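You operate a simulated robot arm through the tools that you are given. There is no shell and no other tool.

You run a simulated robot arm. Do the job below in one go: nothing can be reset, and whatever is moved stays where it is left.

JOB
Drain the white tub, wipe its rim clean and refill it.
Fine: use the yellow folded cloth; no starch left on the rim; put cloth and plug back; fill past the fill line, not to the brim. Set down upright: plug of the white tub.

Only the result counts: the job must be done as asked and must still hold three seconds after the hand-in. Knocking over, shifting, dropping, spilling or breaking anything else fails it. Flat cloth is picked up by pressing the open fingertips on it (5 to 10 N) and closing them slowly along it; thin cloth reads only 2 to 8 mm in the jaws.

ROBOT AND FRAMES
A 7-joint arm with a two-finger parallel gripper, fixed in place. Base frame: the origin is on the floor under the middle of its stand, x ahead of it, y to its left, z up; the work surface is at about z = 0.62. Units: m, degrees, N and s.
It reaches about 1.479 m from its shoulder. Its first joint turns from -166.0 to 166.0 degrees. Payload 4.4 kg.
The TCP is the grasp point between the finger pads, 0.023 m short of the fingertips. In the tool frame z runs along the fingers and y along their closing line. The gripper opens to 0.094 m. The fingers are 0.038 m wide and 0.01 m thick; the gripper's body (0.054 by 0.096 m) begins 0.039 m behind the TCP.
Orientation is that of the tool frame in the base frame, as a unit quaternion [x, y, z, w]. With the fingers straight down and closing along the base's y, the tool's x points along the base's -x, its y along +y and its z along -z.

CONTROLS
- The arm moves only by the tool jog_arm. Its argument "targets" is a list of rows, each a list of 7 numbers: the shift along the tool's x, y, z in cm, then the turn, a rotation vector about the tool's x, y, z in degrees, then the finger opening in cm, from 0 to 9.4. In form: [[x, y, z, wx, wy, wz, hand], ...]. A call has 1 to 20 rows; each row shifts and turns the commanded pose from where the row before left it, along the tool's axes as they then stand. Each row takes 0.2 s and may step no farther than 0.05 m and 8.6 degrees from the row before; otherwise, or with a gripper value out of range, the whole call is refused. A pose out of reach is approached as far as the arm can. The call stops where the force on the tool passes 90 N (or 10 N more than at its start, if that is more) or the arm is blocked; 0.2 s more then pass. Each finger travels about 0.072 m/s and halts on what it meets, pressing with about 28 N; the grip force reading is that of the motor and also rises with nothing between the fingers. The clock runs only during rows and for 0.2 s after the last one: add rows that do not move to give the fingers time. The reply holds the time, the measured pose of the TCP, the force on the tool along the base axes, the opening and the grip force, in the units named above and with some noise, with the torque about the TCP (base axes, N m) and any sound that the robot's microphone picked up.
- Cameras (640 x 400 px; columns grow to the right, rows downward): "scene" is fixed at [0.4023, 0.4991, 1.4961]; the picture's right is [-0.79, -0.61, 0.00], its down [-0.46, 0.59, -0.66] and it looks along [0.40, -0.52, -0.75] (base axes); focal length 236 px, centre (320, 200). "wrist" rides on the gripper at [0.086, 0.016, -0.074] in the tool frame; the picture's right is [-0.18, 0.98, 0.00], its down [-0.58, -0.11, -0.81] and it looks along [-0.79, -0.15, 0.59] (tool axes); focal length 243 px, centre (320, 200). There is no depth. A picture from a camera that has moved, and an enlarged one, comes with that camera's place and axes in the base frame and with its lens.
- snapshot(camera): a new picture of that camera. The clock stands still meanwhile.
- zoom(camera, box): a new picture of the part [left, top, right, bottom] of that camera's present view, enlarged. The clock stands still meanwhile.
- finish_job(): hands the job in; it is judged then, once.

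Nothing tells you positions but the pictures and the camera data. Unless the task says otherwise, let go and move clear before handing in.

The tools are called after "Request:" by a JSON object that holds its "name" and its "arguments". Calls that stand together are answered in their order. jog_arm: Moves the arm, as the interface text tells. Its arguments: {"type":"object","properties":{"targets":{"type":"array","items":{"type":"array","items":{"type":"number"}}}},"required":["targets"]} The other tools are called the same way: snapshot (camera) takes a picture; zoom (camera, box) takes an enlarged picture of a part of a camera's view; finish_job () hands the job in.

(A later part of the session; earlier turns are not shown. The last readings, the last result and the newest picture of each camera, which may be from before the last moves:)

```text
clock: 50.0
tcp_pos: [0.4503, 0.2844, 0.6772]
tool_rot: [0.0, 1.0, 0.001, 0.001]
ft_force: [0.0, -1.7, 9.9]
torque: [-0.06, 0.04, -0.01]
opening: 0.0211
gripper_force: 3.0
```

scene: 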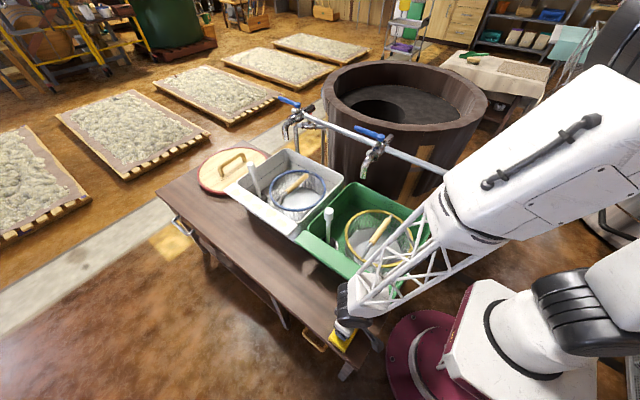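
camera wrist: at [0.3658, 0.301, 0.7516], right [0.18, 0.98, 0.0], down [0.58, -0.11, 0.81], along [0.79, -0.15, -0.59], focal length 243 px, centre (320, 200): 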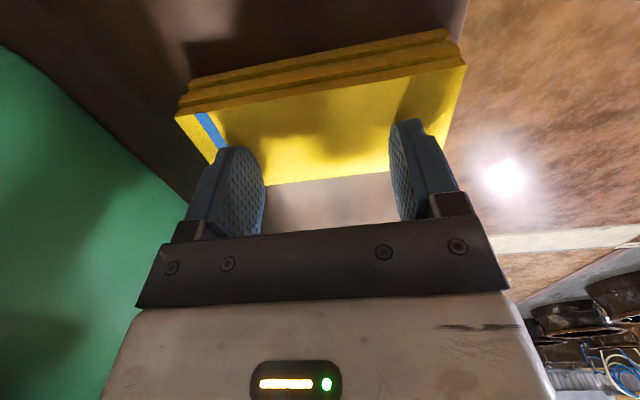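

Request:
{"name": "jog_arm", "arguments": {"targets": [[0, 0, 0, 0, 0, 0, 1.5], [0, 0, 0, 0, 0, 0, 1.2], [0, 0, 0, 0, 0, 0, 0.9], [0, 0, 0, 0, 0, 0, 0.6], [0, 0, 0, 0, 0, 0, 0.3], [0, 0, 0, 0, 0, 0, 0], [0, 0, 0, 0, 0, 0, 0], [0, 0, 0, 0, 0, 0, 0], [0, 0, 0, 0, 0, 0, 0]]}}

Request:
{"name": "snapshot", "arguments": {"camera": "wrist"}}

```text
clock: 52.0
tcp_pos: [0.4502, 0.2858, 0.6772]
tool_rot: [0.0, 1.0, 0.001, 0.0]
ft_force: [-0.1, 2.0, 8.1]
torque: [0.02, 0.04, -0.01]
opening: 0.0
gripper_force: 27.9
```

```text
taken
camera wrist: at [0.3627, 0.3009, 0.7519], right [0.18, 0.98, 0.0], down [0.58, -0.11, 0.81], along [0.79, -0.15, -0.59], focal length 243 px, centre (320, 200)
```

wrist: 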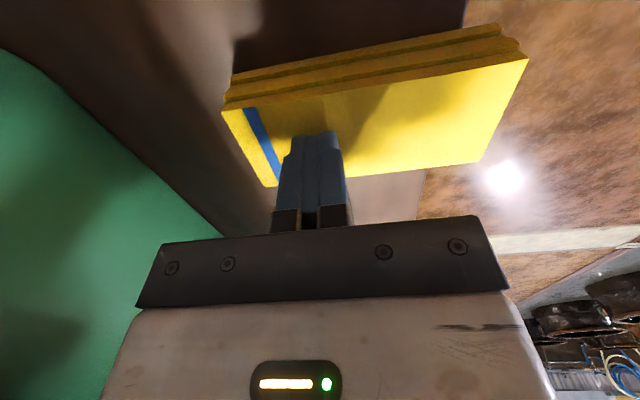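

The fingers closed to zero with nothing held, and the cloth (a thick folded pad) slid about 3 cm toward +y. I'll lift off and look at where it is now.

Request:
{"name": "jog_arm", "arguments": {"targets": [[0, 0, -2, 0, 0, 0, 0], [0, 0, -4, 0, 0, 0, 1], [0, 0, -4, 0, 0, 0, 4], [4, 0, -4, 0, 0, 0, 7], [4, 0, -4, 0, 0, 0, 9.4], [0, 0, 0, 0, 0, 0, 9.4]]}}

Request:
{"name": "snapshot", "arguments": {"camera": "wrist"}}

Request:
{"name": "zoom", "arguments": {"camera": "scene", "box": [280, 240, 440, 380]}}

```text
refused: row 4 steps farther than a row can; nothing moved
```

```text
taken
camera wrist: at [0.3627, 0.3009, 0.7519], right [0.18, 0.98, 0.0], down [0.58, -0.11, 0.81], along [0.79, -0.15, -0.59], focal length 243 px, centre (320, 200)
```

wrist: 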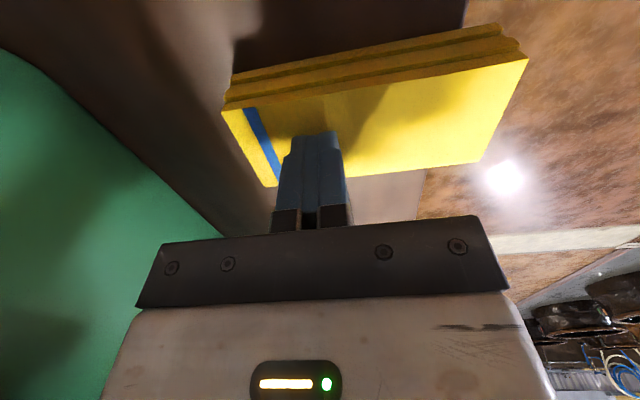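

```text
2.86 times, centred on (360, 310) of scene
camera zoom: at [0.4023, 0.4991, 1.4961], right [-0.79, -0.61, 0.0], down [-0.46, 0.59, -0.66], along [0.4, -0.52, -0.75], focal length 675 px, centre (206, -114)
```

zoom: 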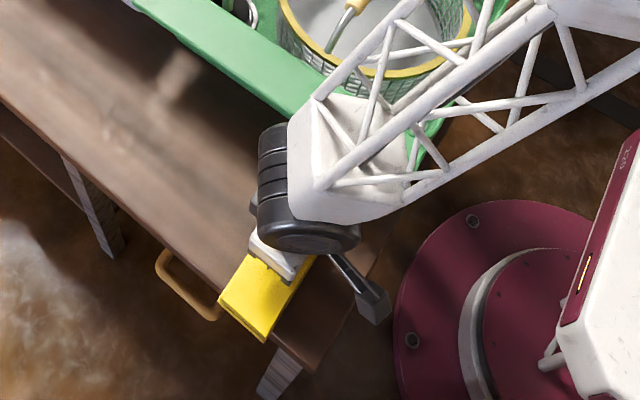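

The pad now slightly overhangs the front edge of the bench. I'll lift off (with shorter steps) to view it.

Request:
{"name": "jog_arm", "arguments": {"targets": [[0, 0, -1, 0, 0, 0, 0], [0, 0, -3, 0, 0, 0, 1], [0, 0, -4, 0, 0, 0, 3], [2, 0, -4, 0, 0, 0, 5], [3, 0, -3, 0, 0, 0, 7], [3, 0, -3, 0, 0, 0, 9.4], [0, 0, -2, 0, 0, 0, 9.4], [0, 0, 0, 0, 0, 0, 9.4]]}}

Request:
{"name": "snapshot", "arguments": {"camera": "wrist"}}

Request:
{"name": "zoom", "arguments": {"camera": "scene", "box": [280, 240, 440, 380]}}

```text
clock: 53.8
tcp_pos: [0.3695, 0.2862, 0.8771]
tool_rot: [-0.001, 1.0, 0.001, 0.001]
ft_force: [-0.3, -0.2, -0.2]
torque: [-0.02, -0.01, 0.0]
opening: 0.094
gripper_force: 0.0
```

```text
taken
camera wrist: at [0.2829, 0.302, 0.9521], right [0.18, 0.98, 0.0], down [0.58, -0.11, 0.81], along [0.79, -0.15, -0.59], focal length 243 px, centre (320, 200)
```

wrist: 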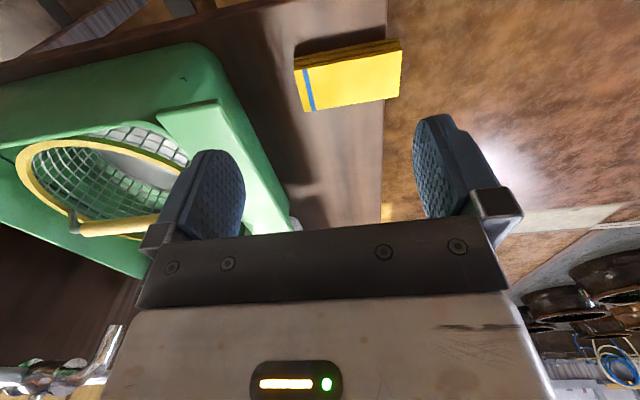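

```text
2.86 times, centred on (360, 310) of scene
camera zoom: at [0.4023, 0.4991, 1.4961], right [-0.79, -0.61, 0.0], down [-0.46, 0.59, -0.66], along [0.4, -0.52, -0.75], focal length 675 px, centre (206, -114)
```

zoom: 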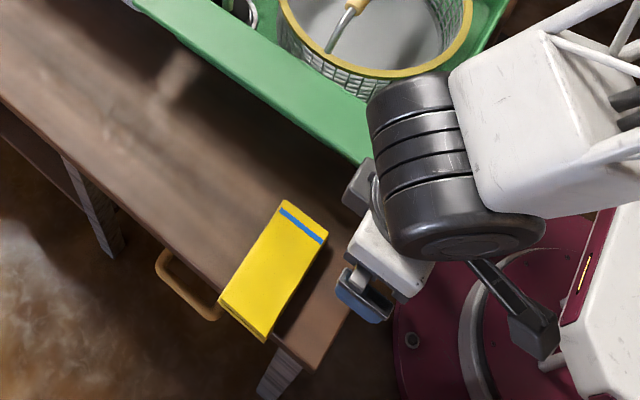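

The pad is now at x≈0.415–0.478, y≈0.248–0.375, about 3 cm thick, so it's better gripped across its 6.3 cm width. I'll turn the hand 90° about its axis, with the camera toward the bench's front, and re-check.

Request:
{"name": "jog_arm", "arguments": {"targets": [[0, 0, -1, 0, 0, 8.5, 9.4], [0, 0, 0, 0, 0, 8.5, 9.4], [0, 0, 0, 0, 0, 8.5, 9.4], [0, 0, 0, 0, 0, 8.5, 9.4], [0, 0, 0, 0, 0, 8.5, 9.4], [0, 0, 0, 0, 0, 8.5, 9.4], [0, 0, 0, 0, 0, 8.5, 9.4], [0, 0, 0, 0, 0, 8.5, 9.4], [0, 0, 0, 0, 0, 8.5, 9.4], [0, 0, 0, 0, 0, 8.5, 9.4], [0, 0, 0, 0, 0, 5, 9.4], [0, 0, 0, 0, 0, 0, 9.4], [0, 0, 0, 0, 0, 0, 9.4]]}}

Request:
{"name": "snapshot", "arguments": {"camera": "wrist"}}

Request:
{"name": "snapshot", "arguments": {"camera": "scene"}}

```text
clock: 56.6
tcp_pos: [0.3692, 0.2864, 0.8869]
tool_rot: [0.707, 0.707, 0.001, 0.0]
ft_force: [0.0, -0.7, -0.2]
torque: [-0.03, 0.01, 0.03]
opening: 0.0939
gripper_force: 0.1
```

```text
taken
camera wrist: at [0.3851, 0.3711, 0.9618], right [0.98, -0.18, 0.0], down [-0.11, -0.58, 0.81], along [-0.15, -0.79, -0.59], focal length 243 px, centre (320, 200)
```

wrist: 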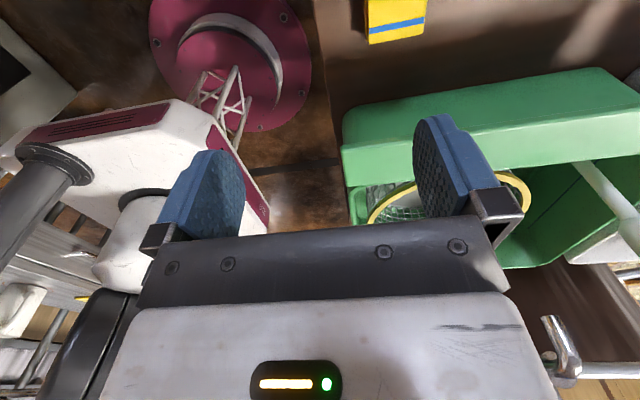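

```text
taken
```

scene: 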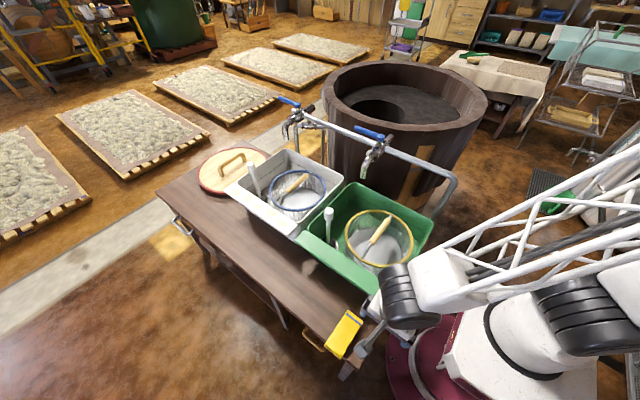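

The orientation is right. I'll move over the pad near its striped end (TCP ≈ (0.447, 0.280)) and lower to just above it for a check.

Request:
{"name": "jog_arm", "arguments": {"targets": [[-0.3, 4, 0, 0, 0, 0, 9.4], [-0.3, 3.8, 0, 0, 0, 0, 9.4], [0, 0, 4, 0, 0, 0, 9.4], [0, 0, 4, 0, 0, 0, 9.4], [0, 0, 4, 0, 0, 0, 9.4], [0, 0, 3.5, 0, 0, 0, 9.4], [0, 0, 0, 0, 0, 0, 9.4]]}}

Request:
{"name": "snapshot", "arguments": {"camera": "wrist"}}

Request:
{"name": "zoom", "arguments": {"camera": "scene", "box": [280, 240, 440, 380]}}

```text
clock: 58.2
tcp_pos: [0.4466, 0.2773, 0.73]
tool_rot: [0.707, 0.707, 0.001, 0.0]
ft_force: [0.5, 0.2, 0.1]
torque: [0.03, -0.02, 0.02]
opening: 0.0939
gripper_force: 0.0
```

```text
taken
camera wrist: at [0.4626, 0.3645, 0.8063], right [0.98, -0.18, 0.0], down [-0.11, -0.58, 0.81], along [-0.15, -0.79, -0.59], focal length 243 px, centre (320, 200)
```

wrist: 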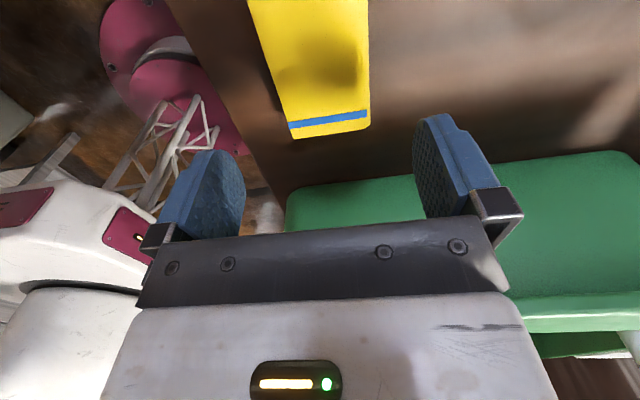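

```text
2.86 times, centred on (360, 310) of scene
camera zoom: at [0.4023, 0.4991, 1.4961], right [-0.79, -0.61, 0.0], down [-0.46, 0.59, -0.66], along [0.4, -0.52, -0.75], focal length 675 px, centre (206, -114)
```

zoom: 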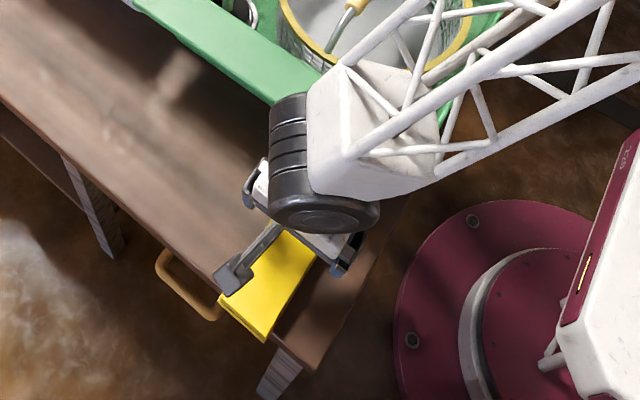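

The pad is centred between the fingers. I'll lower so the fingers straddle its sides, staying about 1 cm above the bench.

Request:
{"name": "jog_arm", "arguments": {"targets": [[0.2, 0, 2, 0, 0, 0, 9.4], [0, 0, 2, 0, 0, 0, 9.4], [0, 0, 1.5, 0, 0, 0, 9.4], [0, 0, 1, 0, 0, 0, 9.4], [0, 0, 0.5, 0, 0, 0, 9.4], [0, 0, 0.5, 0, 0, 0, 9.4], [0, 0, 0, 0, 0, 0, 9.4]]}}

Request:
{"name": "snapshot", "arguments": {"camera": "wrist"}}

```text
clock: 59.8
tcp_pos: [0.4479, 0.2808, 0.6568]
tool_rot: [0.707, 0.707, 0.001, 0.0]
ft_force: [0.0, -1.1, 0.2]
torque: [-0.01, 0.02, 0.02]
opening: 0.0941
gripper_force: 0.0
```

```text
taken
camera wrist: at [0.4631, 0.3672, 0.7322], right [0.98, -0.18, 0.0], down [-0.11, -0.58, 0.81], along [-0.15, -0.79, -0.59], focal length 243 px, centre (320, 200)
```

wrist: 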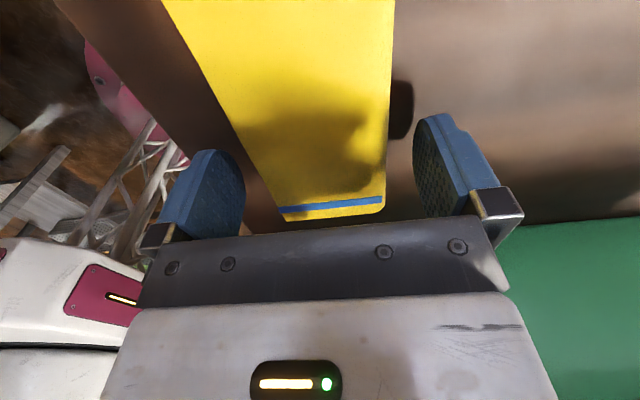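

The fingers straddle the pad. Closing gently now.

Request:
{"name": "jog_arm", "arguments": {"targets": [[0, 0, 0, 0, 0, 0, 8.4], [0, 0, 0, 0, 0, 0, 7.4], [0, 0, 0, 0, 0, 0, 6.8], [0, 0, 0, 0, 0, 0, 6.4], [0, 0, 0, 0, 0, 0, 6.0], [0, 0, 0, 0, 0, 0, 5.6], [0, 0, 0, 0, 0, 0, 5.2], [0, 0, 0, 0, 0, 0, 5.2]]}}

Request:
{"name": "snapshot", "arguments": {"camera": "wrist"}}

```text
clock: 61.6
tcp_pos: [0.4479, 0.2815, 0.6579]
tool_rot: [0.707, 0.707, 0.001, 0.0]
ft_force: [0.8, 0.4, 1.2]
torque: [0.02, 0.03, -0.03]
opening: 0.0644
gripper_force: 28.2
```

```text
taken
camera wrist: at [0.4631, 0.3672, 0.7322], right [0.98, -0.18, 0.0], down [-0.11, -0.58, 0.81], along [-0.15, -0.79, -0.59], focal length 243 px, centre (320, 200)
```

wrist: 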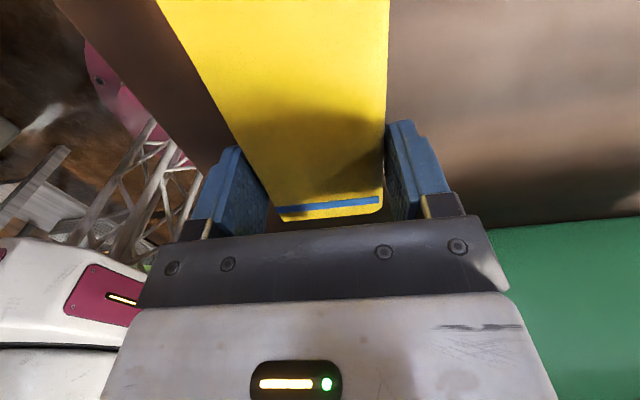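

The jaws stopped on the pad at 6.4 cm with 28 N. I'll lift it slowly and check it comes along.

Request:
{"name": "jog_arm", "arguments": {"targets": [[0, 0, -0.5, 0, 0, 0, 5.2], [0, 0, -1, 0, 0, 0, 5.2], [0, 0, -2, 0, 0, 0, 5.2], [0, 0, -3, 0, 0, 0, 5.2], [0, 0, -3, 0, 0, 0, 5.2], [0, 0, 0, 0, 0, 0, 5.2]]}}

Request:
{"name": "snapshot", "arguments": {"camera": "wrist"}}

Request:
{"name": "zoom", "arguments": {"camera": "scene", "box": [280, 220, 440, 360]}}

```text
clock: 63.0
tcp_pos: [0.448, 0.2813, 0.7525]
tool_rot: [0.708, 0.707, 0.001, 0.0]
ft_force: [0.0, -0.1, 0.0]
torque: [0.0, 0.0, -0.01]
opening: 0.0645
gripper_force: 27.5
```

```text
taken
camera wrist: at [0.4628, 0.3671, 0.8272], right [0.98, -0.18, 0.0], down [-0.11, -0.58, 0.81], along [-0.15, -0.79, -0.59], focal length 243 px, centre (320, 200)
```

wrist: 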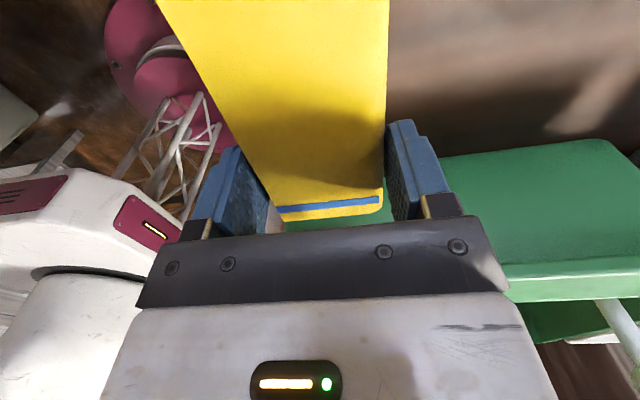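

```text
2.86 times, centred on (360, 290) of scene
camera zoom: at [0.4023, 0.4991, 1.4961], right [-0.79, -0.61, 0.0], down [-0.46, 0.59, -0.66], along [0.4, -0.52, -0.75], focal length 675 px, centre (206, -57)
```

zoom: 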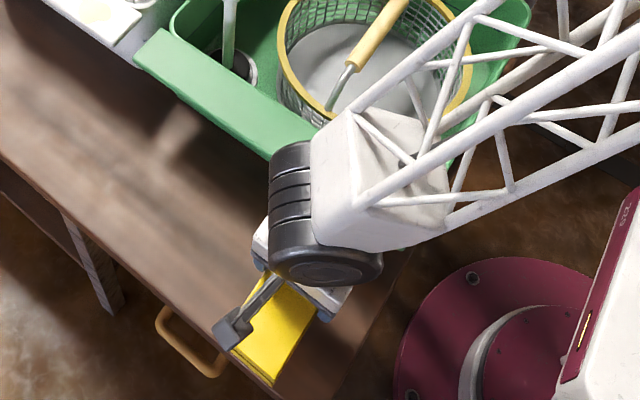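

The cloth is securely held, with its underside about 3.75 cm below the TCP. I'll carry it over to the near end of the white tub's ledge.

Request:
{"name": "jog_arm", "arguments": {"targets": [[0, 0, -5, 0, 0, 0, 5.2], [0, 0, -5, 0, 0, 0, 5.2], [0, 0, -5, 0, 0, 0, 5.2], [0, 0, -5, 0, 0, 0, 5.2], [-1.05, 3.67, 0, 0, 0, 0, 5.2], [-1.05, 3.67, 0, 0, 0, 0, 5.2], [-1.05, 3.67, 0, 0, 0, 0, 5.2], [-1.05, 3.67, 0, 0, 0, 0, 5.2], [-1.05, 3.67, 0, 0, 0, 0, 5.2], [-1.05, 3.67, 0, 0, 0, 0, 5.2], [-1.05, 3.67, 0, 0, 0, 0, 5.2], [-1.05, 3.67, 0, 0, 0, 0, 5.2], [-1.05, 3.67, 0, 0, 0, 0, 5.2], [-1.05, 3.67, 0, 0, 0, 0, 5.2], [0, 0, 3, 0, 0, 0, 5.2], [0, 0, 3, 0, 0, 0, 5.2], [0, 0, 2.5, 0, 0, 0, 5.2], [0, 0, 0, 0, 0, 0, 5.2]]}}

Request:
{"name": "snapshot", "arguments": {"camera": "wrist"}}

Request:
{"name": "snapshot", "arguments": {"camera": "scene"}}

Request:
{"name": "zoom", "arguments": {"camera": "scene", "box": [225, 125, 345, 245]}}

```text
clock: 66.8
tcp_pos: [0.8146, 0.1752, 0.8669]
tool_rot: [0.707, 0.707, 0.001, 0.001]
ft_force: [0.4, 0.2, -0.5]
torque: [-0.03, -0.02, -0.05]
opening: 0.0642
gripper_force: 28.4
```

```text
taken
camera wrist: at [0.8304, 0.2618, 0.9416], right [0.98, -0.18, 0.0], down [-0.11, -0.58, 0.81], along [-0.15, -0.79, -0.59], focal length 243 px, centre (320, 200)
```

wrist: 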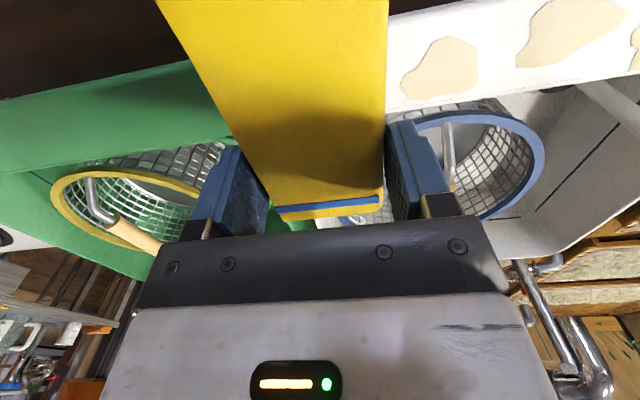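

```text
taken
```

scene: 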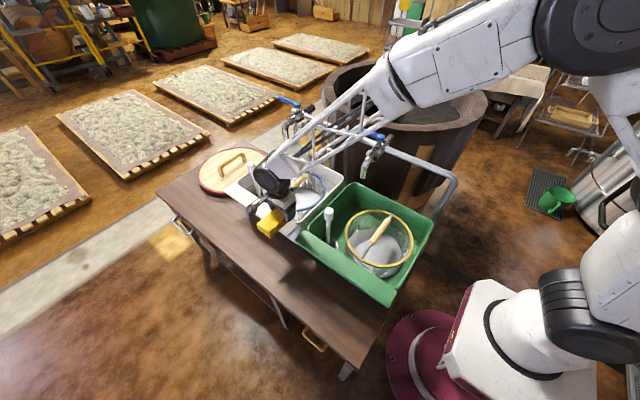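

```text
3.33 times, centred on (285, 185) of scene
camera zoom: at [0.4023, 0.4991, 1.4961], right [-0.79, -0.61, 0.0], down [-0.46, 0.59, -0.66], along [0.4, -0.52, -0.75], focal length 788 px, centre (437, 250)
```

zoom: 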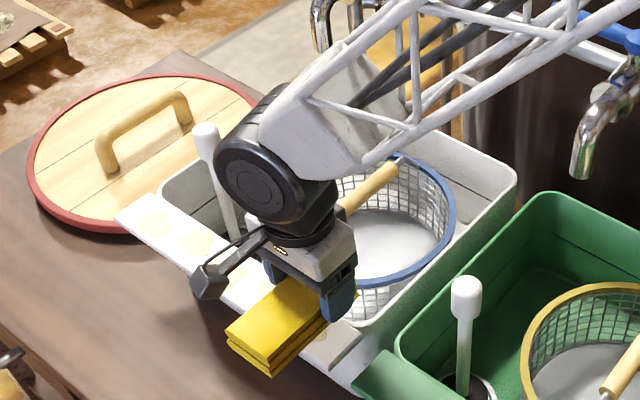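

The ledge spans y≈0.14–0.205, with patches within y≈0.146–0.20, and the cloth covers y≈0.141–0.27. I'll lower gently onto the ledge's near end.

Request:
{"name": "jog_arm", "arguments": {"targets": [[0, 0, 2, 0, 0, 0, 5.2], [0, 0, 2, 0, 0, 0, 5.2], [0, 0, 1, 0, 0, 0, 5.2], [0, 0, 0, 0, 0, 0, 5.2]]}}

```text
clock: 67.8
tcp_pos: [0.8146, 0.1756, 0.8174]
tool_rot: [0.707, 0.707, 0.001, 0.0]
ft_force: [-0.5, -0.4, -0.4]
torque: [0.0, 0.03, -0.02]
opening: 0.064
gripper_force: 28.2
```

Request:
{"name": "jog_arm", "arguments": {"targets": [[0, 0, 0.3, 0, 0, 0, 5.2], [0, 0, 0.2, 0, 0, 0, 5.2], [0, 0, 0.2, 0, 0, 0, 5.2], [0, 0, 0, 0, 0, 0, 5.2]]}}

```text
clock: 68.8
tcp_pos: [0.8161, 0.1755, 0.8129]
tool_rot: [0.707, 0.707, 0.002, 0.001]
ft_force: [2.9, 5.1, 40.2]
torque: [0.06, 0.03, -0.02]
opening: 0.0647
gripper_force: 28.3
```

Request:
{"name": "jog_arm", "arguments": {"targets": [[0, 0, -0.15, 0, 0, 0, 5.2], [0, 0, 0, 0, 0, 0, 5.2]]}}

```text
clock: 69.4
tcp_pos: [0.8166, 0.1758, 0.8108]
tool_rot: [0.707, 0.707, 0.001, 0.0]
ft_force: [11.9, 5.5, 26.9]
torque: [0.24, -0.65, 0.05]
opening: 0.0649
gripper_force: 27.9
```

Request:
{"name": "jog_arm", "arguments": {"targets": [[0, 0, -0.1, 0, 0, 0, 5.2], [0, 0, 0, 0, 0, 0, 5.2]]}}

```text
clock: 70.0
tcp_pos: [0.8131, 0.1758, 0.8123]
tool_rot: [0.707, 0.707, 0.0, 0.0]
ft_force: [3.8, 0.8, 12.7]
torque: [0.17, -0.49, 0.02]
opening: 0.0644
gripper_force: 27.5
```

I'm pressing at about 13 N. Now I'll drag along +x across the ledge in small steps, watching the force.

Request:
{"name": "jog_arm", "arguments": {"targets": [[0, 1, 0, 0, 0, 0, 5.2], [0, 1, 0, 0, 0, 0, 5.2], [0, 1, 0, 0, 0, 0, 5.2], [0, 1, 0, 0, 0, 0, 5.2], [0, 1, 0, 0, 0, 0, 5.2], [0, 1, 0, 0, 0, 0, 5.2]]}}

Request:
{"name": "snapshot", "arguments": {"camera": "wrist"}}

Request:
{"name": "zoom", "arguments": {"camera": "scene", "box": [225, 125, 345, 245]}}

```text
clock: 71.4
tcp_pos: [0.8752, 0.175, 0.812]
tool_rot: [0.707, 0.707, 0.001, 0.0]
ft_force: [-0.5, -0.7, -0.7]
torque: [-0.07, 0.01, -0.02]
opening: 0.0645
gripper_force: 27.8
```

```text
taken
camera wrist: at [0.89, 0.2619, 0.8878], right [0.98, -0.18, 0.0], down [-0.11, -0.58, 0.81], along [-0.15, -0.79, -0.59], focal length 243 px, centre (320, 200)
```

wrist: 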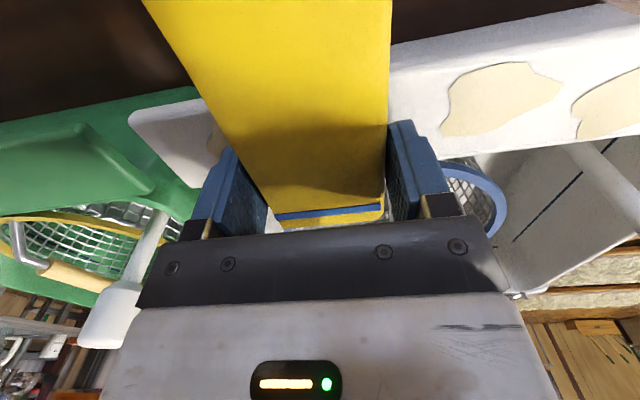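

```text
3.33 times, centred on (285, 185) of scene
camera zoom: at [0.4023, 0.4991, 1.4961], right [-0.79, -0.61, 0.0], down [-0.46, 0.59, -0.66], along [0.4, -0.52, -0.75], focal length 788 px, centre (437, 250)
```

zoom: 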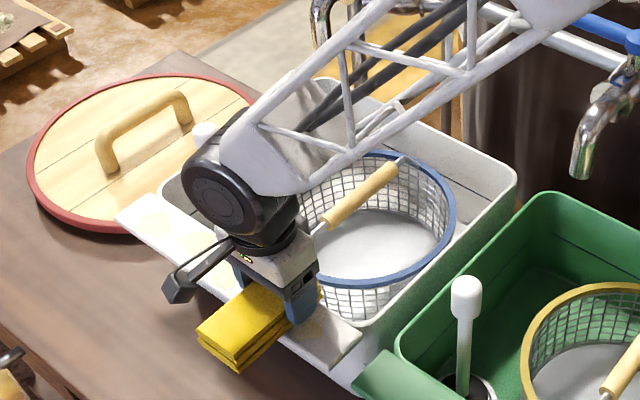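

Request:
{"name": "zoom", "arguments": {"camera": "wrist", "box": [100, 60, 300, 220]}}

Request:
{"name": "zoom", "arguments": {"camera": "scene", "box": [285, 205, 325, 240]}}

```text
2.50 times, centred on (200, 140) of wrist
camera zoom: at [0.89, 0.2619, 0.8878], right [0.98, -0.18, 0.0], down [-0.11, -0.58, 0.81], along [-0.15, -0.79, -0.59], focal length 606 px, centre (620, 350)
```

zoom: 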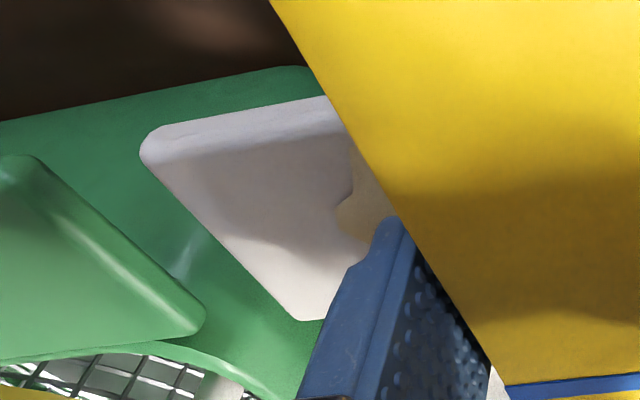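

```text
11.43 times, centred on (305, 222) of scene
camera zoom: at [0.4023, 0.4991, 1.4961], right [-0.79, -0.61, 0.0], down [-0.46, 0.59, -0.66], along [0.4, -0.52, -0.75], focal length 2700 px, centre (491, -57)
```

zoom: 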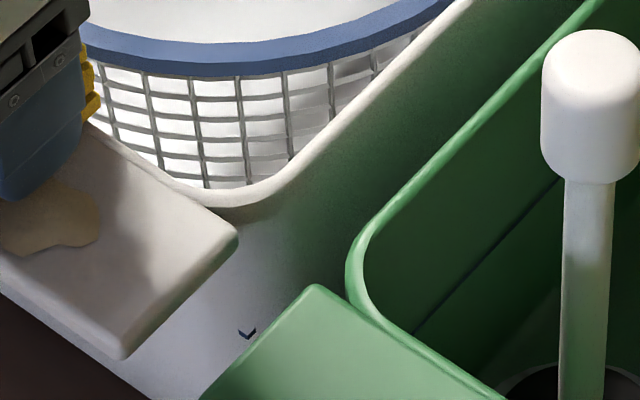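

The patch is still there because contact was lost as I moved. I'll re-establish pressure here, then wipe with the force kept up.

Request:
{"name": "jog_arm", "arguments": {"targets": [[0, 0, 0.1, 0, 0, 0, 5.2], [0, 0, 0.05, 0, 0, 0, 5.2], [0, 0, 0, 0, 0, 0, 5.2]]}}

```text
clock: 72.2
tcp_pos: [0.8746, 0.1754, 0.8124]
tool_rot: [0.707, 0.707, 0.001, 0.0]
ft_force: [0.4, -1.3, 1.4]
torque: [-0.02, 0.06, -0.01]
opening: 0.0643
gripper_force: 28.4
```

Request:
{"name": "jog_arm", "arguments": {"targets": [[0, 0, 0.1, 0, 0, 0, 5.2], [0, 0, 0, 0, 0, 0, 5.2]]}}

```text
clock: 72.8
tcp_pos: [0.8751, 0.1765, 0.8127]
tool_rot: [0.707, 0.708, 0.002, 0.0]
ft_force: [-4.5, -1.9, 14.9]
torque: [-0.06, 0.51, 0.01]
opening: 0.0644
gripper_force: 27.6
```

Request:
{"name": "jog_arm", "arguments": {"targets": [[0, -0.7, 0, 0, 0, 0, 5.2], [0, -0.7, 0, 0, 0, 0, 5.2], [0, -0.7, 0, 0, 0, 0, 5.2]]}}

```text
clock: 73.6
tcp_pos: [0.8548, 0.1755, 0.81]
tool_rot: [0.707, 0.707, 0.002, 0.001]
ft_force: [9.6, -0.2, 21.5]
torque: [-0.09, 0.22, 0.02]
opening: 0.0643
gripper_force: 27.8
```

Contact is good (21 N with drag). I'll continue to the near end and then stroke back.

Request:
{"name": "jog_arm", "arguments": {"targets": [[0, -1, 0, 0, 0, 0, 5.2], [0, -1, 0, 0, 0, 0, 5.2], [0, -1, 0, 0, 0, 0, 5.2], [0, -1, 0, 0, 0, 0, 5.2], [0, -1, 0, 0, 0, 0, 5.2]]}}

Request:
{"name": "zoom", "arguments": {"camera": "wrist", "box": [380, 0, 640, 180]}}

```text
clock: 74.8
tcp_pos: [0.8045, 0.1764, 0.8115]
tool_rot: [0.707, 0.707, 0.002, 0.0]
ft_force: [15.9, 0.5, 32.4]
torque: [-0.18, -0.33, 0.04]
opening: 0.0647
gripper_force: 27.9
```

```text
2.22 times, centred on (510, 90) of wrist
camera zoom: at [0.8198, 0.2621, 0.8866], right [0.98, -0.18, 0.0], down [-0.11, -0.58, 0.81], along [-0.15, -0.79, -0.59], focal length 539 px, centre (-102, 444)
```

zoom: 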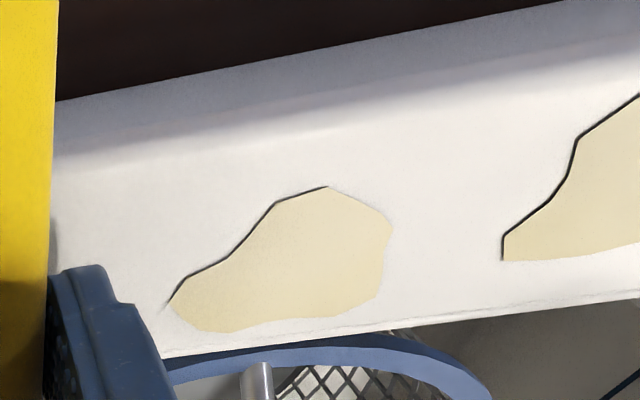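

Wiping with pressure works: the first patch is gone on the visible part. I'll stroke back toward +x keeping the pressure on.

Request:
{"name": "jog_arm", "arguments": {"targets": [[0, 1, 0, 0, 0, 0, 5.2], [0, 1, 0, 0, 0, 0, 5.2], [0, 1, 0, 0, 0, 0, 5.2], [0, 1, 0, 0, 0, 0, 5.2]]}}

```text
clock: 75.8
tcp_pos: [0.843, 0.1744, 0.8089]
tool_rot: [0.707, 0.707, 0.0, 0.0]
ft_force: [0.1, -0.2, -0.8]
torque: [-0.01, 0.01, 0.02]
opening: 0.0643
gripper_force: 27.4
```

Request:
{"name": "jog_arm", "arguments": {"targets": [[0, 0, 0.1, 0, 0, 0, 5.2], [0, 0, 0.1, 0, 0, 0, 5.2], [0, 0, 0, 0, 0, 0, 5.2]]}}

Request:
{"name": "zoom", "arguments": {"camera": "scene", "box": [245, 175, 345, 245]}}

Request:
{"name": "snapshot", "arguments": {"camera": "wrist"}}

```text
clock: 76.6
tcp_pos: [0.845, 0.1754, 0.8098]
tool_rot: [0.707, 0.707, 0.002, 0.001]
ft_force: [-2.1, -1.2, 9.4]
torque: [0.0, 0.39, 0.02]
opening: 0.0642
gripper_force: 28.1
```

```text
5.71 times, centred on (295, 210) of scene
camera zoom: at [0.4023, 0.4991, 1.4961], right [-0.79, -0.61, 0.0], down [-0.46, 0.59, -0.66], along [0.4, -0.52, -0.75], focal length 1350 px, centre (463, 143)
```

zoom: 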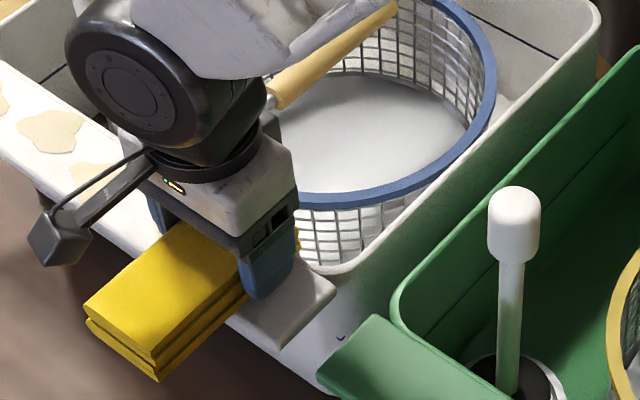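

```text
taken
camera wrist: at [0.8593, 0.262, 0.8843], right [0.98, -0.18, 0.0], down [-0.11, -0.58, 0.81], along [-0.15, -0.79, -0.59], focal length 243 px, centre (320, 200)
```

wrist: 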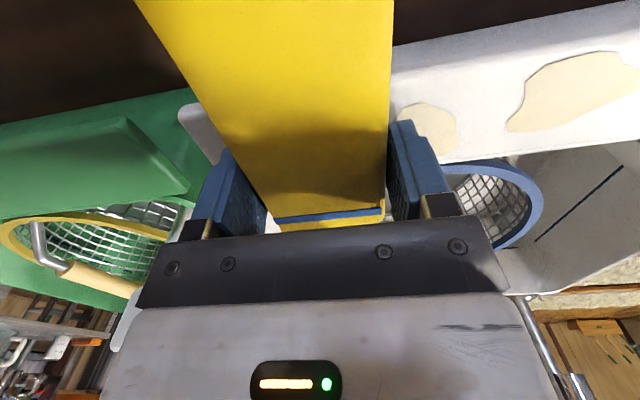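

Contact pressure drops when dragging toward +x, so I'll press a little deeper before dragging that way.

Request:
{"name": "jog_arm", "arguments": {"targets": [[0, 0, 0.1, 0, 0, 0, 5.2], [0, 1, 0.02, 0, 0, 0, 5.2], [0, 1, 0.02, 0, 0, 0, 5.2], [0, 1, 0.02, 0, 0, 0, 5.2]]}}

```text
clock: 77.6
tcp_pos: [0.8739, 0.1756, 0.8076]
tool_rot: [0.707, 0.707, 0.002, 0.0]
ft_force: [-16.5, 2.6, 40.4]
torque: [0.03, 0.52, -0.11]
opening: 0.0645
gripper_force: 28.1
```

Request:
{"name": "jog_arm", "arguments": {"targets": [[0, 1, -0.05, 0, 0, 0, 5.2], [0, 1, -0.02, 0, 0, 0, 5.2], [0, 1, 0, 0, 0, 0, 5.2], [0, 1, 0, 0, 0, 0, 5.2]]}}

Request:
{"name": "snapshot", "arguments": {"camera": "wrist"}}

```text
clock: 78.6
tcp_pos: [0.9135, 0.1757, 0.8074]
tool_rot: [0.707, 0.707, 0.002, 0.0]
ft_force: [-14.9, -0.2, 31.7]
torque: [0.01, 0.4, -0.05]
opening: 0.0648
gripper_force: 28.5
```

```text
taken
camera wrist: at [0.9296, 0.2617, 0.8831], right [0.98, -0.18, 0.0], down [-0.11, -0.58, 0.81], along [-0.15, -0.79, -0.59], focal length 243 px, centre (320, 200)
```

wrist: 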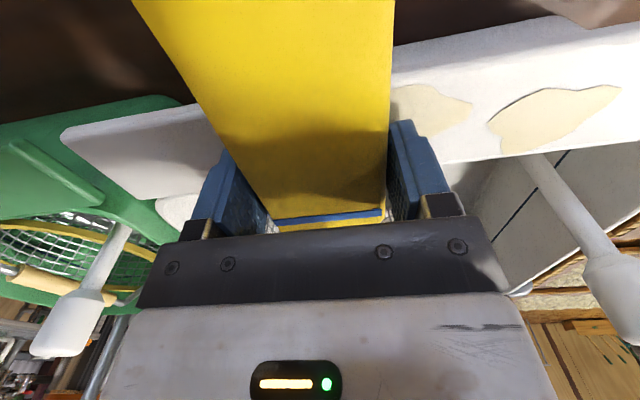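

The near end is clean. I'll continue the stroke along the ledge.

Request:
{"name": "jog_arm", "arguments": {"targets": [[0, 1, 0, 0, 0, 0, 5.2], [0, 1, 0, 0, 0, 0, 5.2], [0, 1, 0, 0, 0, 0, 5.2], [0, 1, 0, 0, 0, 0, 5.2], [0, 1, 0, 0, 0, 0, 5.2], [0, 1, 0, 0, 0, 0, 5.2]]}}

```text
clock: 80.0
tcp_pos: [0.9729, 0.1754, 0.8077]
tool_rot: [0.707, 0.707, 0.001, 0.0]
ft_force: [-12.5, -0.5, 26.9]
torque: [0.02, 0.16, 0.03]
opening: 0.0645
gripper_force: 28.1
```

Request:
{"name": "jog_arm", "arguments": {"targets": [[0, 1, 0, 0, 0, 0, 5.2], [0, 1, 0, 0, 0, 0, 5.2], [0, 1, 0, 0, 0, 0, 5.2], [0, 1, 0, 0, 0, 0, 5.2], [0, 1, 0, 0, 0, 0, 5.2], [0, 1, 0, 0, 0, 0, 5.2]]}}

Request:
{"name": "zoom", "arguments": {"camera": "scene", "box": [225, 135, 345, 245]}}

Request:
{"name": "snapshot", "arguments": {"camera": "wrist"}}

```text
clock: 81.4
tcp_pos: [1.0343, 0.176, 0.8074]
tool_rot: [0.707, 0.707, 0.002, -0.001]
ft_force: [-8.0, 1.2, 16.5]
torque: [0.09, 0.08, 0.0]
opening: 0.0643
gripper_force: 27.8
```

```text
3.64 times, centred on (285, 190) of scene
camera zoom: at [0.4023, 0.4991, 1.4961], right [-0.79, -0.61, 0.0], down [-0.46, 0.59, -0.66], along [0.4, -0.52, -0.75], focal length 859 px, centre (447, 236)
```

zoom: 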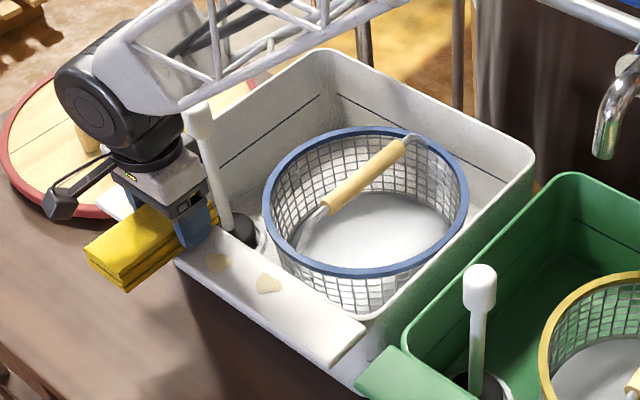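

```text
taken
camera wrist: at [1.0488, 0.2627, 0.8829], right [0.98, -0.18, 0.0], down [-0.11, -0.58, 0.81], along [-0.15, -0.79, -0.59], focal length 243 px, centre (320, 200)
```

wrist: 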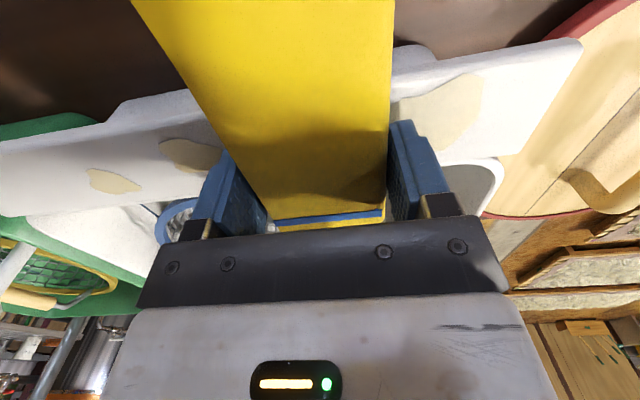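

The patches shrink with each pass. I'll continue to the far end and then make return strokes.

Request:
{"name": "jog_arm", "arguments": {"targets": [[0, 1, 0.05, 0, 0, 0, 5.2], [0, 1, 0.05, 0, 0, 0, 5.2], [0, 1, 0, 0, 0, 0, 5.2], [0, 1, 0, 0, 0, 0, 5.2], [0, 1, 0, 0, 0, 0, 5.2], [0, 1, 0, 0, 0, 0, 5.2], [0, 1, 0, 0, 0, 0, 5.2], [0, 1, 0, 0, 0, 0, 5.2]]}}

Request:
{"name": "snapshot", "arguments": {"camera": "wrist"}}

Request:
{"name": "zoom", "arguments": {"camera": "scene", "box": [215, 125, 345, 245]}}

```text
clock: 83.2
tcp_pos: [1.1128, 0.1757, 0.808]
tool_rot: [0.707, 0.707, 0.001, 0.0]
ft_force: [-12.8, 0.4, 26.0]
torque: [-0.15, 0.16, -0.03]
opening: 0.0644
gripper_force: 28.5
```

```text
taken
camera wrist: at [1.1287, 0.2615, 0.8828], right [0.98, -0.18, 0.0], down [-0.11, -0.58, 0.81], along [-0.15, -0.79, -0.59], focal length 243 px, centre (320, 200)
```

wrist: 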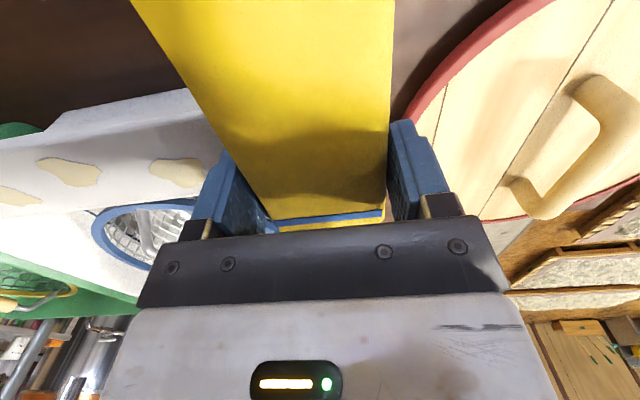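

```text
3.33 times, centred on (280, 185) of scene
camera zoom: at [0.4023, 0.4991, 1.4961], right [-0.79, -0.61, 0.0], down [-0.46, 0.59, -0.66], along [0.4, -0.52, -0.75], focal length 788 px, centre (453, 250)
```

zoom: 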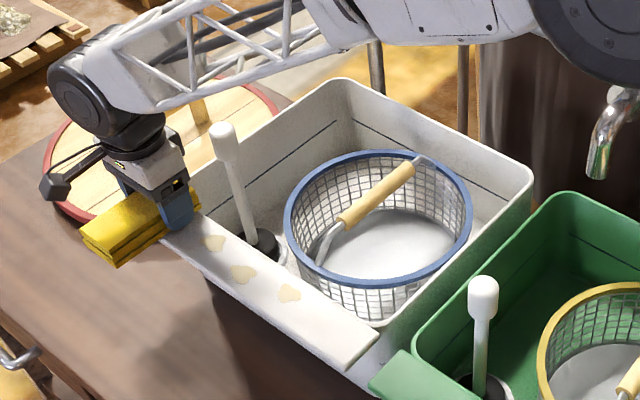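

Patches 2–4 are smaller and patch 5 is gone. Now the return stroke toward −x.

Request:
{"name": "jog_arm", "arguments": {"targets": [[0, -1, 0, 0, 0, 0, 5.2], [0, -1, 0, 0, 0, 0, 5.2], [0, -1, 0, 0, 0, 0, 5.2], [0, -1, 0, 0, 0, 0, 5.2]]}}

```text
clock: 84.2
tcp_pos: [1.0728, 0.1751, 0.8066]
tool_rot: [0.707, 0.707, 0.002, 0.001]
ft_force: [12.0, -0.5, 23.8]
torque: [-0.03, -0.16, 0.02]
opening: 0.0645
gripper_force: 28.2
```

Request:
{"name": "jog_arm", "arguments": {"targets": [[0, -1, 0, 0, 0, 0, 5.2], [0, -1, 0, 0, 0, 0, 5.2], [0, -1, 0, 0, 0, 0, 5.2], [0, -1, 0, 0, 0, 0, 5.2], [0, -1, 0, 0, 0, 0, 5.2], [0, -1, 0, 0, 0, 0, 5.2]]}}

```text
clock: 85.6
tcp_pos: [1.0136, 0.1765, 0.8076]
tool_rot: [0.707, 0.707, 0.002, 0.0]
ft_force: [13.0, -1.0, 29.0]
torque: [-0.07, -0.06, 0.02]
opening: 0.0648
gripper_force: 28.2
```

Request:
{"name": "jog_arm", "arguments": {"targets": [[0, -1, 0, 0, 0, 0, 5.2], [0, -1, 0, 0, 0, 0, 5.2], [0, -1, 0, 0, 0, 0, 5.2], [0, -1, 0, 0, 0, 0, 5.2], [0, -1, 0, 0, 0, 0, 5.2], [0, -1, 0, 0, 0, 0, 5.2]]}}

Request:
{"name": "snapshot", "arguments": {"camera": "wrist"}}

Request:
{"name": "zoom", "arguments": {"camera": "scene", "box": [215, 125, 345, 245]}}

```text
clock: 87.0
tcp_pos: [0.9545, 0.1759, 0.8072]
tool_rot: [0.707, 0.707, 0.001, 0.0]
ft_force: [14.5, -0.5, 31.1]
torque: [-0.06, -0.09, 0.0]
opening: 0.0643
gripper_force: 28.3
```

```text
taken
camera wrist: at [0.9694, 0.2619, 0.8824], right [0.98, -0.18, 0.0], down [-0.11, -0.58, 0.81], along [-0.15, -0.79, -0.59], focal length 243 px, centre (320, 200)
```

wrist: 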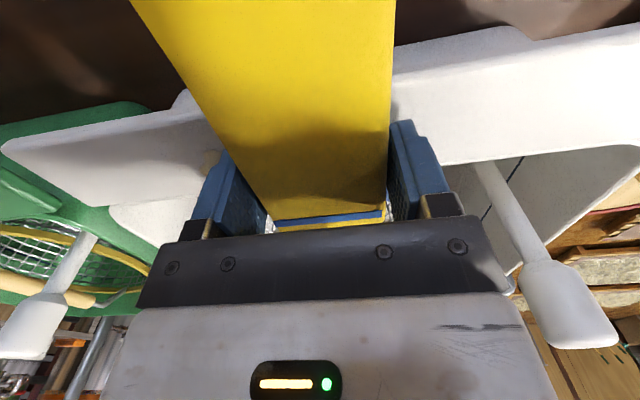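

```text
3.33 times, centred on (280, 185) of scene
camera zoom: at [0.4023, 0.4991, 1.4961], right [-0.79, -0.61, 0.0], down [-0.46, 0.59, -0.66], along [0.4, -0.52, -0.75], focal length 788 px, centre (453, 250)
```

zoom: 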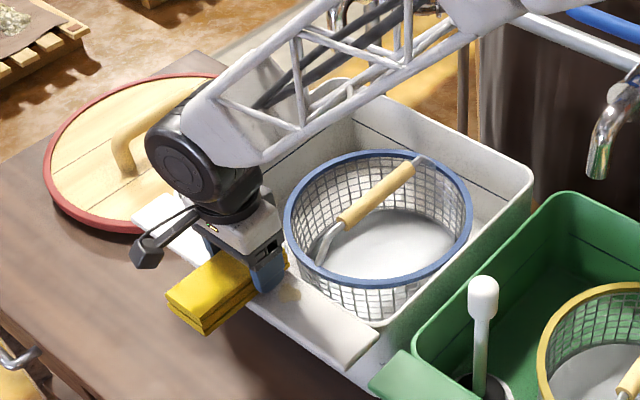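

The far end is now clean, with only a remnant of patch 4 left. I'll continue to the near end.

Request:
{"name": "jog_arm", "arguments": {"targets": [[0, -1, 0, 0, 0, 0, 5.2], [0, -1, 0, 0, 0, 0, 5.2], [0, -1, 0, 0, 0, 0, 5.2], [0, -1, 0, 0, 0, 0, 5.2], [0, -1, 0, 0, 0, 0, 5.2], [0, -1, 0, 0, 0, 0, 5.2], [0, -1, 0, 0, 0, 0, 5.2]]}}

Request:
{"name": "snapshot", "arguments": {"camera": "wrist"}}

```text
clock: 88.6
tcp_pos: [0.8824, 0.1765, 0.8076]
tool_rot: [0.707, 0.707, 0.002, 0.001]
ft_force: [13.2, -0.4, 31.8]
torque: [-0.06, -0.12, 0.08]
opening: 0.0645
gripper_force: 28.5
```

```text
taken
camera wrist: at [0.899, 0.2626, 0.8822], right [0.98, -0.18, 0.0], down [-0.11, -0.58, 0.81], along [-0.15, -0.79, -0.59], focal length 243 px, centre (320, 200)
```

wrist: 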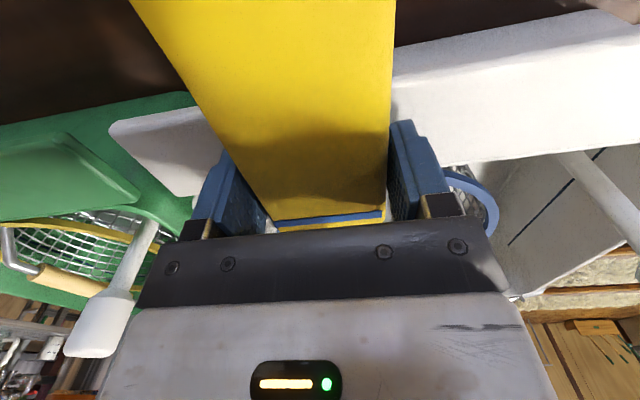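

Request:
{"name": "jog_arm", "arguments": {"targets": [[0, -1, 0, 0, 0, 0, 5.2], [0, -1, 0, 0, 0, 0, 5.2], [0, -1, 0, 0, 0, 0, 5.2], [0, -1, 0, 0, 0, 0, 5.2], [0, -1, 0, 0, 0, 0, 5.2], [0, -1, 0, 0, 0, 0, 5.2], [0, -1, 0, 0, 0, 0, 5.2]]}}

```text
clock: 90.2
tcp_pos: [0.8135, 0.1768, 0.8055]
tool_rot: [0.708, 0.707, 0.002, 0.0]
ft_force: [14.8, 0.5, 29.5]
torque: [0.02, -0.15, 0.01]
opening: 0.0644
gripper_force: 28.4
```

One more full pass toward +x to be thorough.

Request:
{"name": "jog_arm", "arguments": {"targets": [[0, 1, 0.05, 0, 0, 0, 5.2], [0, 1, 0, 0, 0, 0, 5.2], [0, 1, 0, 0, 0, 0, 5.2], [0, 1, 0, 0, 0, 0, 5.2]]}}

```text
clock: 91.2
tcp_pos: [0.8533, 0.1754, 0.8051]
tool_rot: [0.707, 0.707, 0.0, 0.0]
ft_force: [-6.9, 0.2, 14.0]
torque: [0.17, 0.23, 0.05]
opening: 0.064
gripper_force: 27.9
```

Request:
{"name": "jog_arm", "arguments": {"targets": [[0, 1, 0.05, 0, 0, 0, 5.2], [0, 1, 0.02, 0, 0, 0, 5.2], [0, 1, 0, 0, 0, 0, 5.2], [0, 1, 0, 0, 0, 0, 5.2], [0, 1, 0, 0, 0, 0, 5.2], [0, 1, 0, 0, 0, 0, 5.2]]}}

```text
clock: 92.6
tcp_pos: [0.9129, 0.1754, 0.8042]
tool_rot: [0.707, 0.707, 0.001, 0.0]
ft_force: [-6.1, 0.0, 12.0]
torque: [0.05, 0.22, 0.03]
opening: 0.0641
gripper_force: 27.9
```

Request:
{"name": "jog_arm", "arguments": {"targets": [[0, 1, 0.05, 0, 0, 0, 5.2], [0, 1, 0.05, 0, 0, 0, 5.2], [0, 1, 0, 0, 0, 0, 5.2], [0, 1, 0, 0, 0, 0, 5.2], [0, 1, 0, 0, 0, 0, 5.2], [0, 1, 0, 0, 0, 0, 5.2], [0, 1, 0, 0, 0, 0, 5.2], [0, 1, 0, 0, 0, 0, 5.2], [0, 1, 0, 0, 0, 0, 5.2]]}}

Request:
{"name": "snapshot", "arguments": {"camera": "wrist"}}

Request:
{"name": "zoom", "arguments": {"camera": "scene", "box": [215, 125, 345, 245]}}

```text
clock: 94.6
tcp_pos: [1.0032, 0.1766, 0.8055]
tool_rot: [0.708, 0.706, 0.002, 0.001]
ft_force: [-10.5, 0.7, 20.3]
torque: [-0.09, 0.29, 0.01]
opening: 0.0644
gripper_force: 27.9
```

```text
taken
camera wrist: at [1.0191, 0.2623, 0.8803], right [0.98, -0.18, 0.0], down [-0.11, -0.58, 0.81], along [-0.15, -0.79, -0.59], focal length 243 px, centre (320, 200)
```

wrist: 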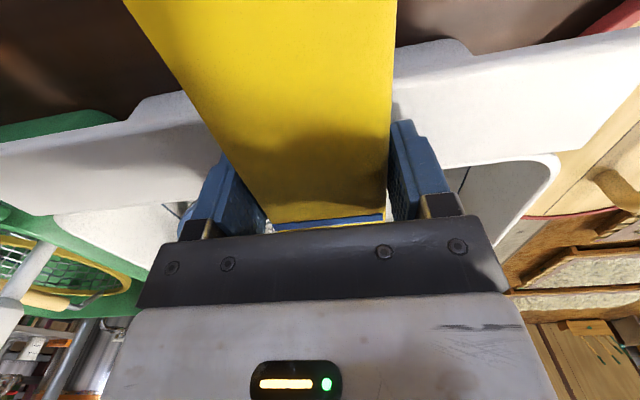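

```text
3.33 times, centred on (280, 185) of scene
camera zoom: at [0.4023, 0.4991, 1.4961], right [-0.79, -0.61, 0.0], down [-0.46, 0.59, -0.66], along [0.4, -0.52, -0.75], focal length 788 px, centre (453, 250)
```

zoom: 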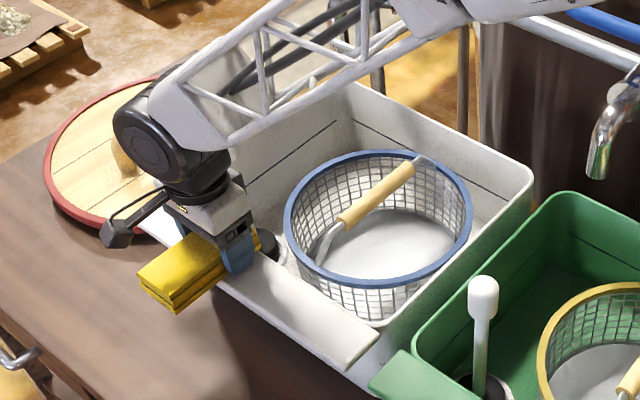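

The whole ledge looks clean. I'll lift the cloth straight up and inspect the full rim before putting it back.

Request:
{"name": "jog_arm", "arguments": {"targets": [[0, 0, -2, 0, 0, 0, 5.2], [0, 0, -4, 0, 0, 0, 5.2], [0, 0, -5, 0, 0, 0, 5.2], [0, 0, -5, 0, 0, 0, 5.2], [0.8, -4.27, 0, 0, 0, 0, 5.2], [0.8, -4.27, 0, 0, 0, 0, 5.2], [0.8, -4.27, 0, 0, 0, 0, 5.2], [0.8, -4.27, 0, 0, 0, 0, 5.2], [0.8, -4.27, 0, 0, 0, 0, 5.2], [0.8, -4.27, 0, 0, 0, 0, 5.2], [0.8, -4.27, 0, 0, 0, 0, 5.2], [0.8, -4.27, 0, 0, 0, 0, 5.2], [0.8, -4.27, 0, 0, 0, 0, 5.2], [0.8, -4.27, 0, 0, 0, 0, 5.2], [0.8, -4.27, 0, 0, 0, 0, 5.2], [0.8, -4.27, 0, 0, 0, 0, 5.2], [0.8, -4.27, 0, 0, 0, 0, 5.2], [0, 0, 0, 0, 0, 0, 5.2]]}}

Request:
{"name": "zoom", "arguments": {"camera": "scene", "box": [215, 125, 345, 245]}}

Request:
{"name": "snapshot", "arguments": {"camera": "wrist"}}

Request:
{"name": "snapshot", "arguments": {"camera": "scene"}}

```text
clock: 98.4
tcp_pos: [0.4465, 0.2812, 0.963]
tool_rot: [0.707, 0.707, 0.001, 0.0]
ft_force: [0.7, -0.1, 0.0]
torque: [0.0, 0.0, 0.02]
opening: 0.0644
gripper_force: 27.9
```

```text
3.33 times, centred on (280, 185) of scene
camera zoom: at [0.4023, 0.4991, 1.4961], right [-0.79, -0.61, 0.0], down [-0.46, 0.59, -0.66], along [0.4, -0.52, -0.75], focal length 788 px, centre (453, 250)
```

zoom: 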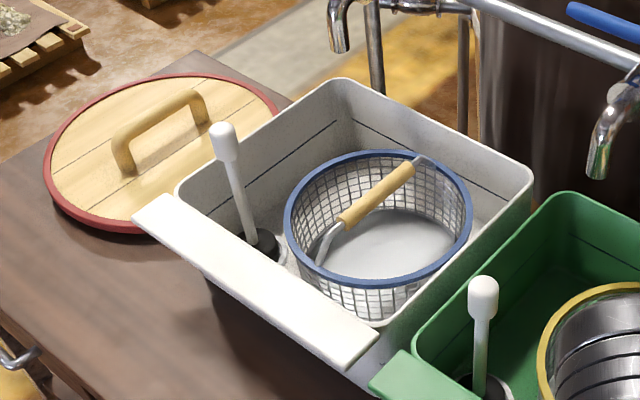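

```text
taken
camera wrist: at [0.4626, 0.3671, 1.0386], right [0.98, -0.18, 0.0], down [-0.11, -0.58, 0.81], along [-0.15, -0.79, -0.59], focal length 243 px, centre (320, 200)
```

wrist: 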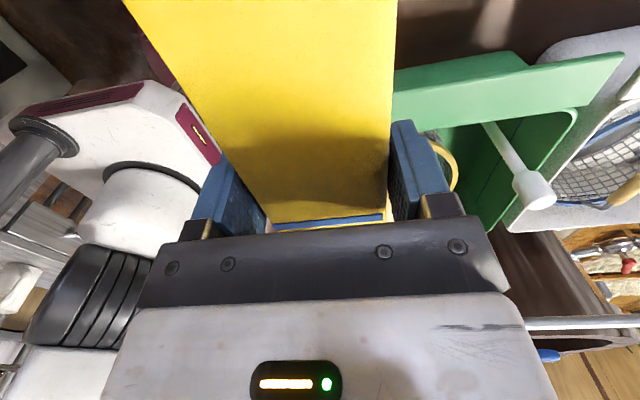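

```text
taken
```

scene: 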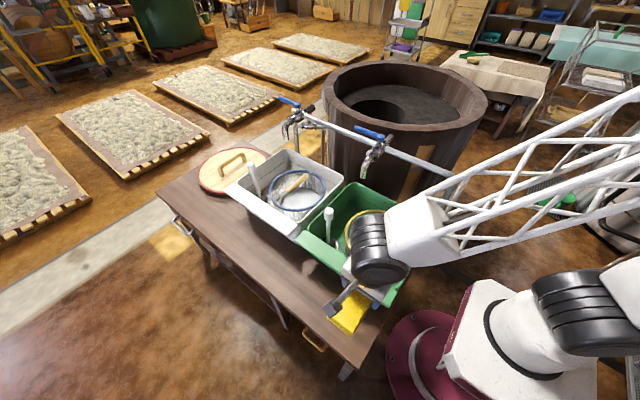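

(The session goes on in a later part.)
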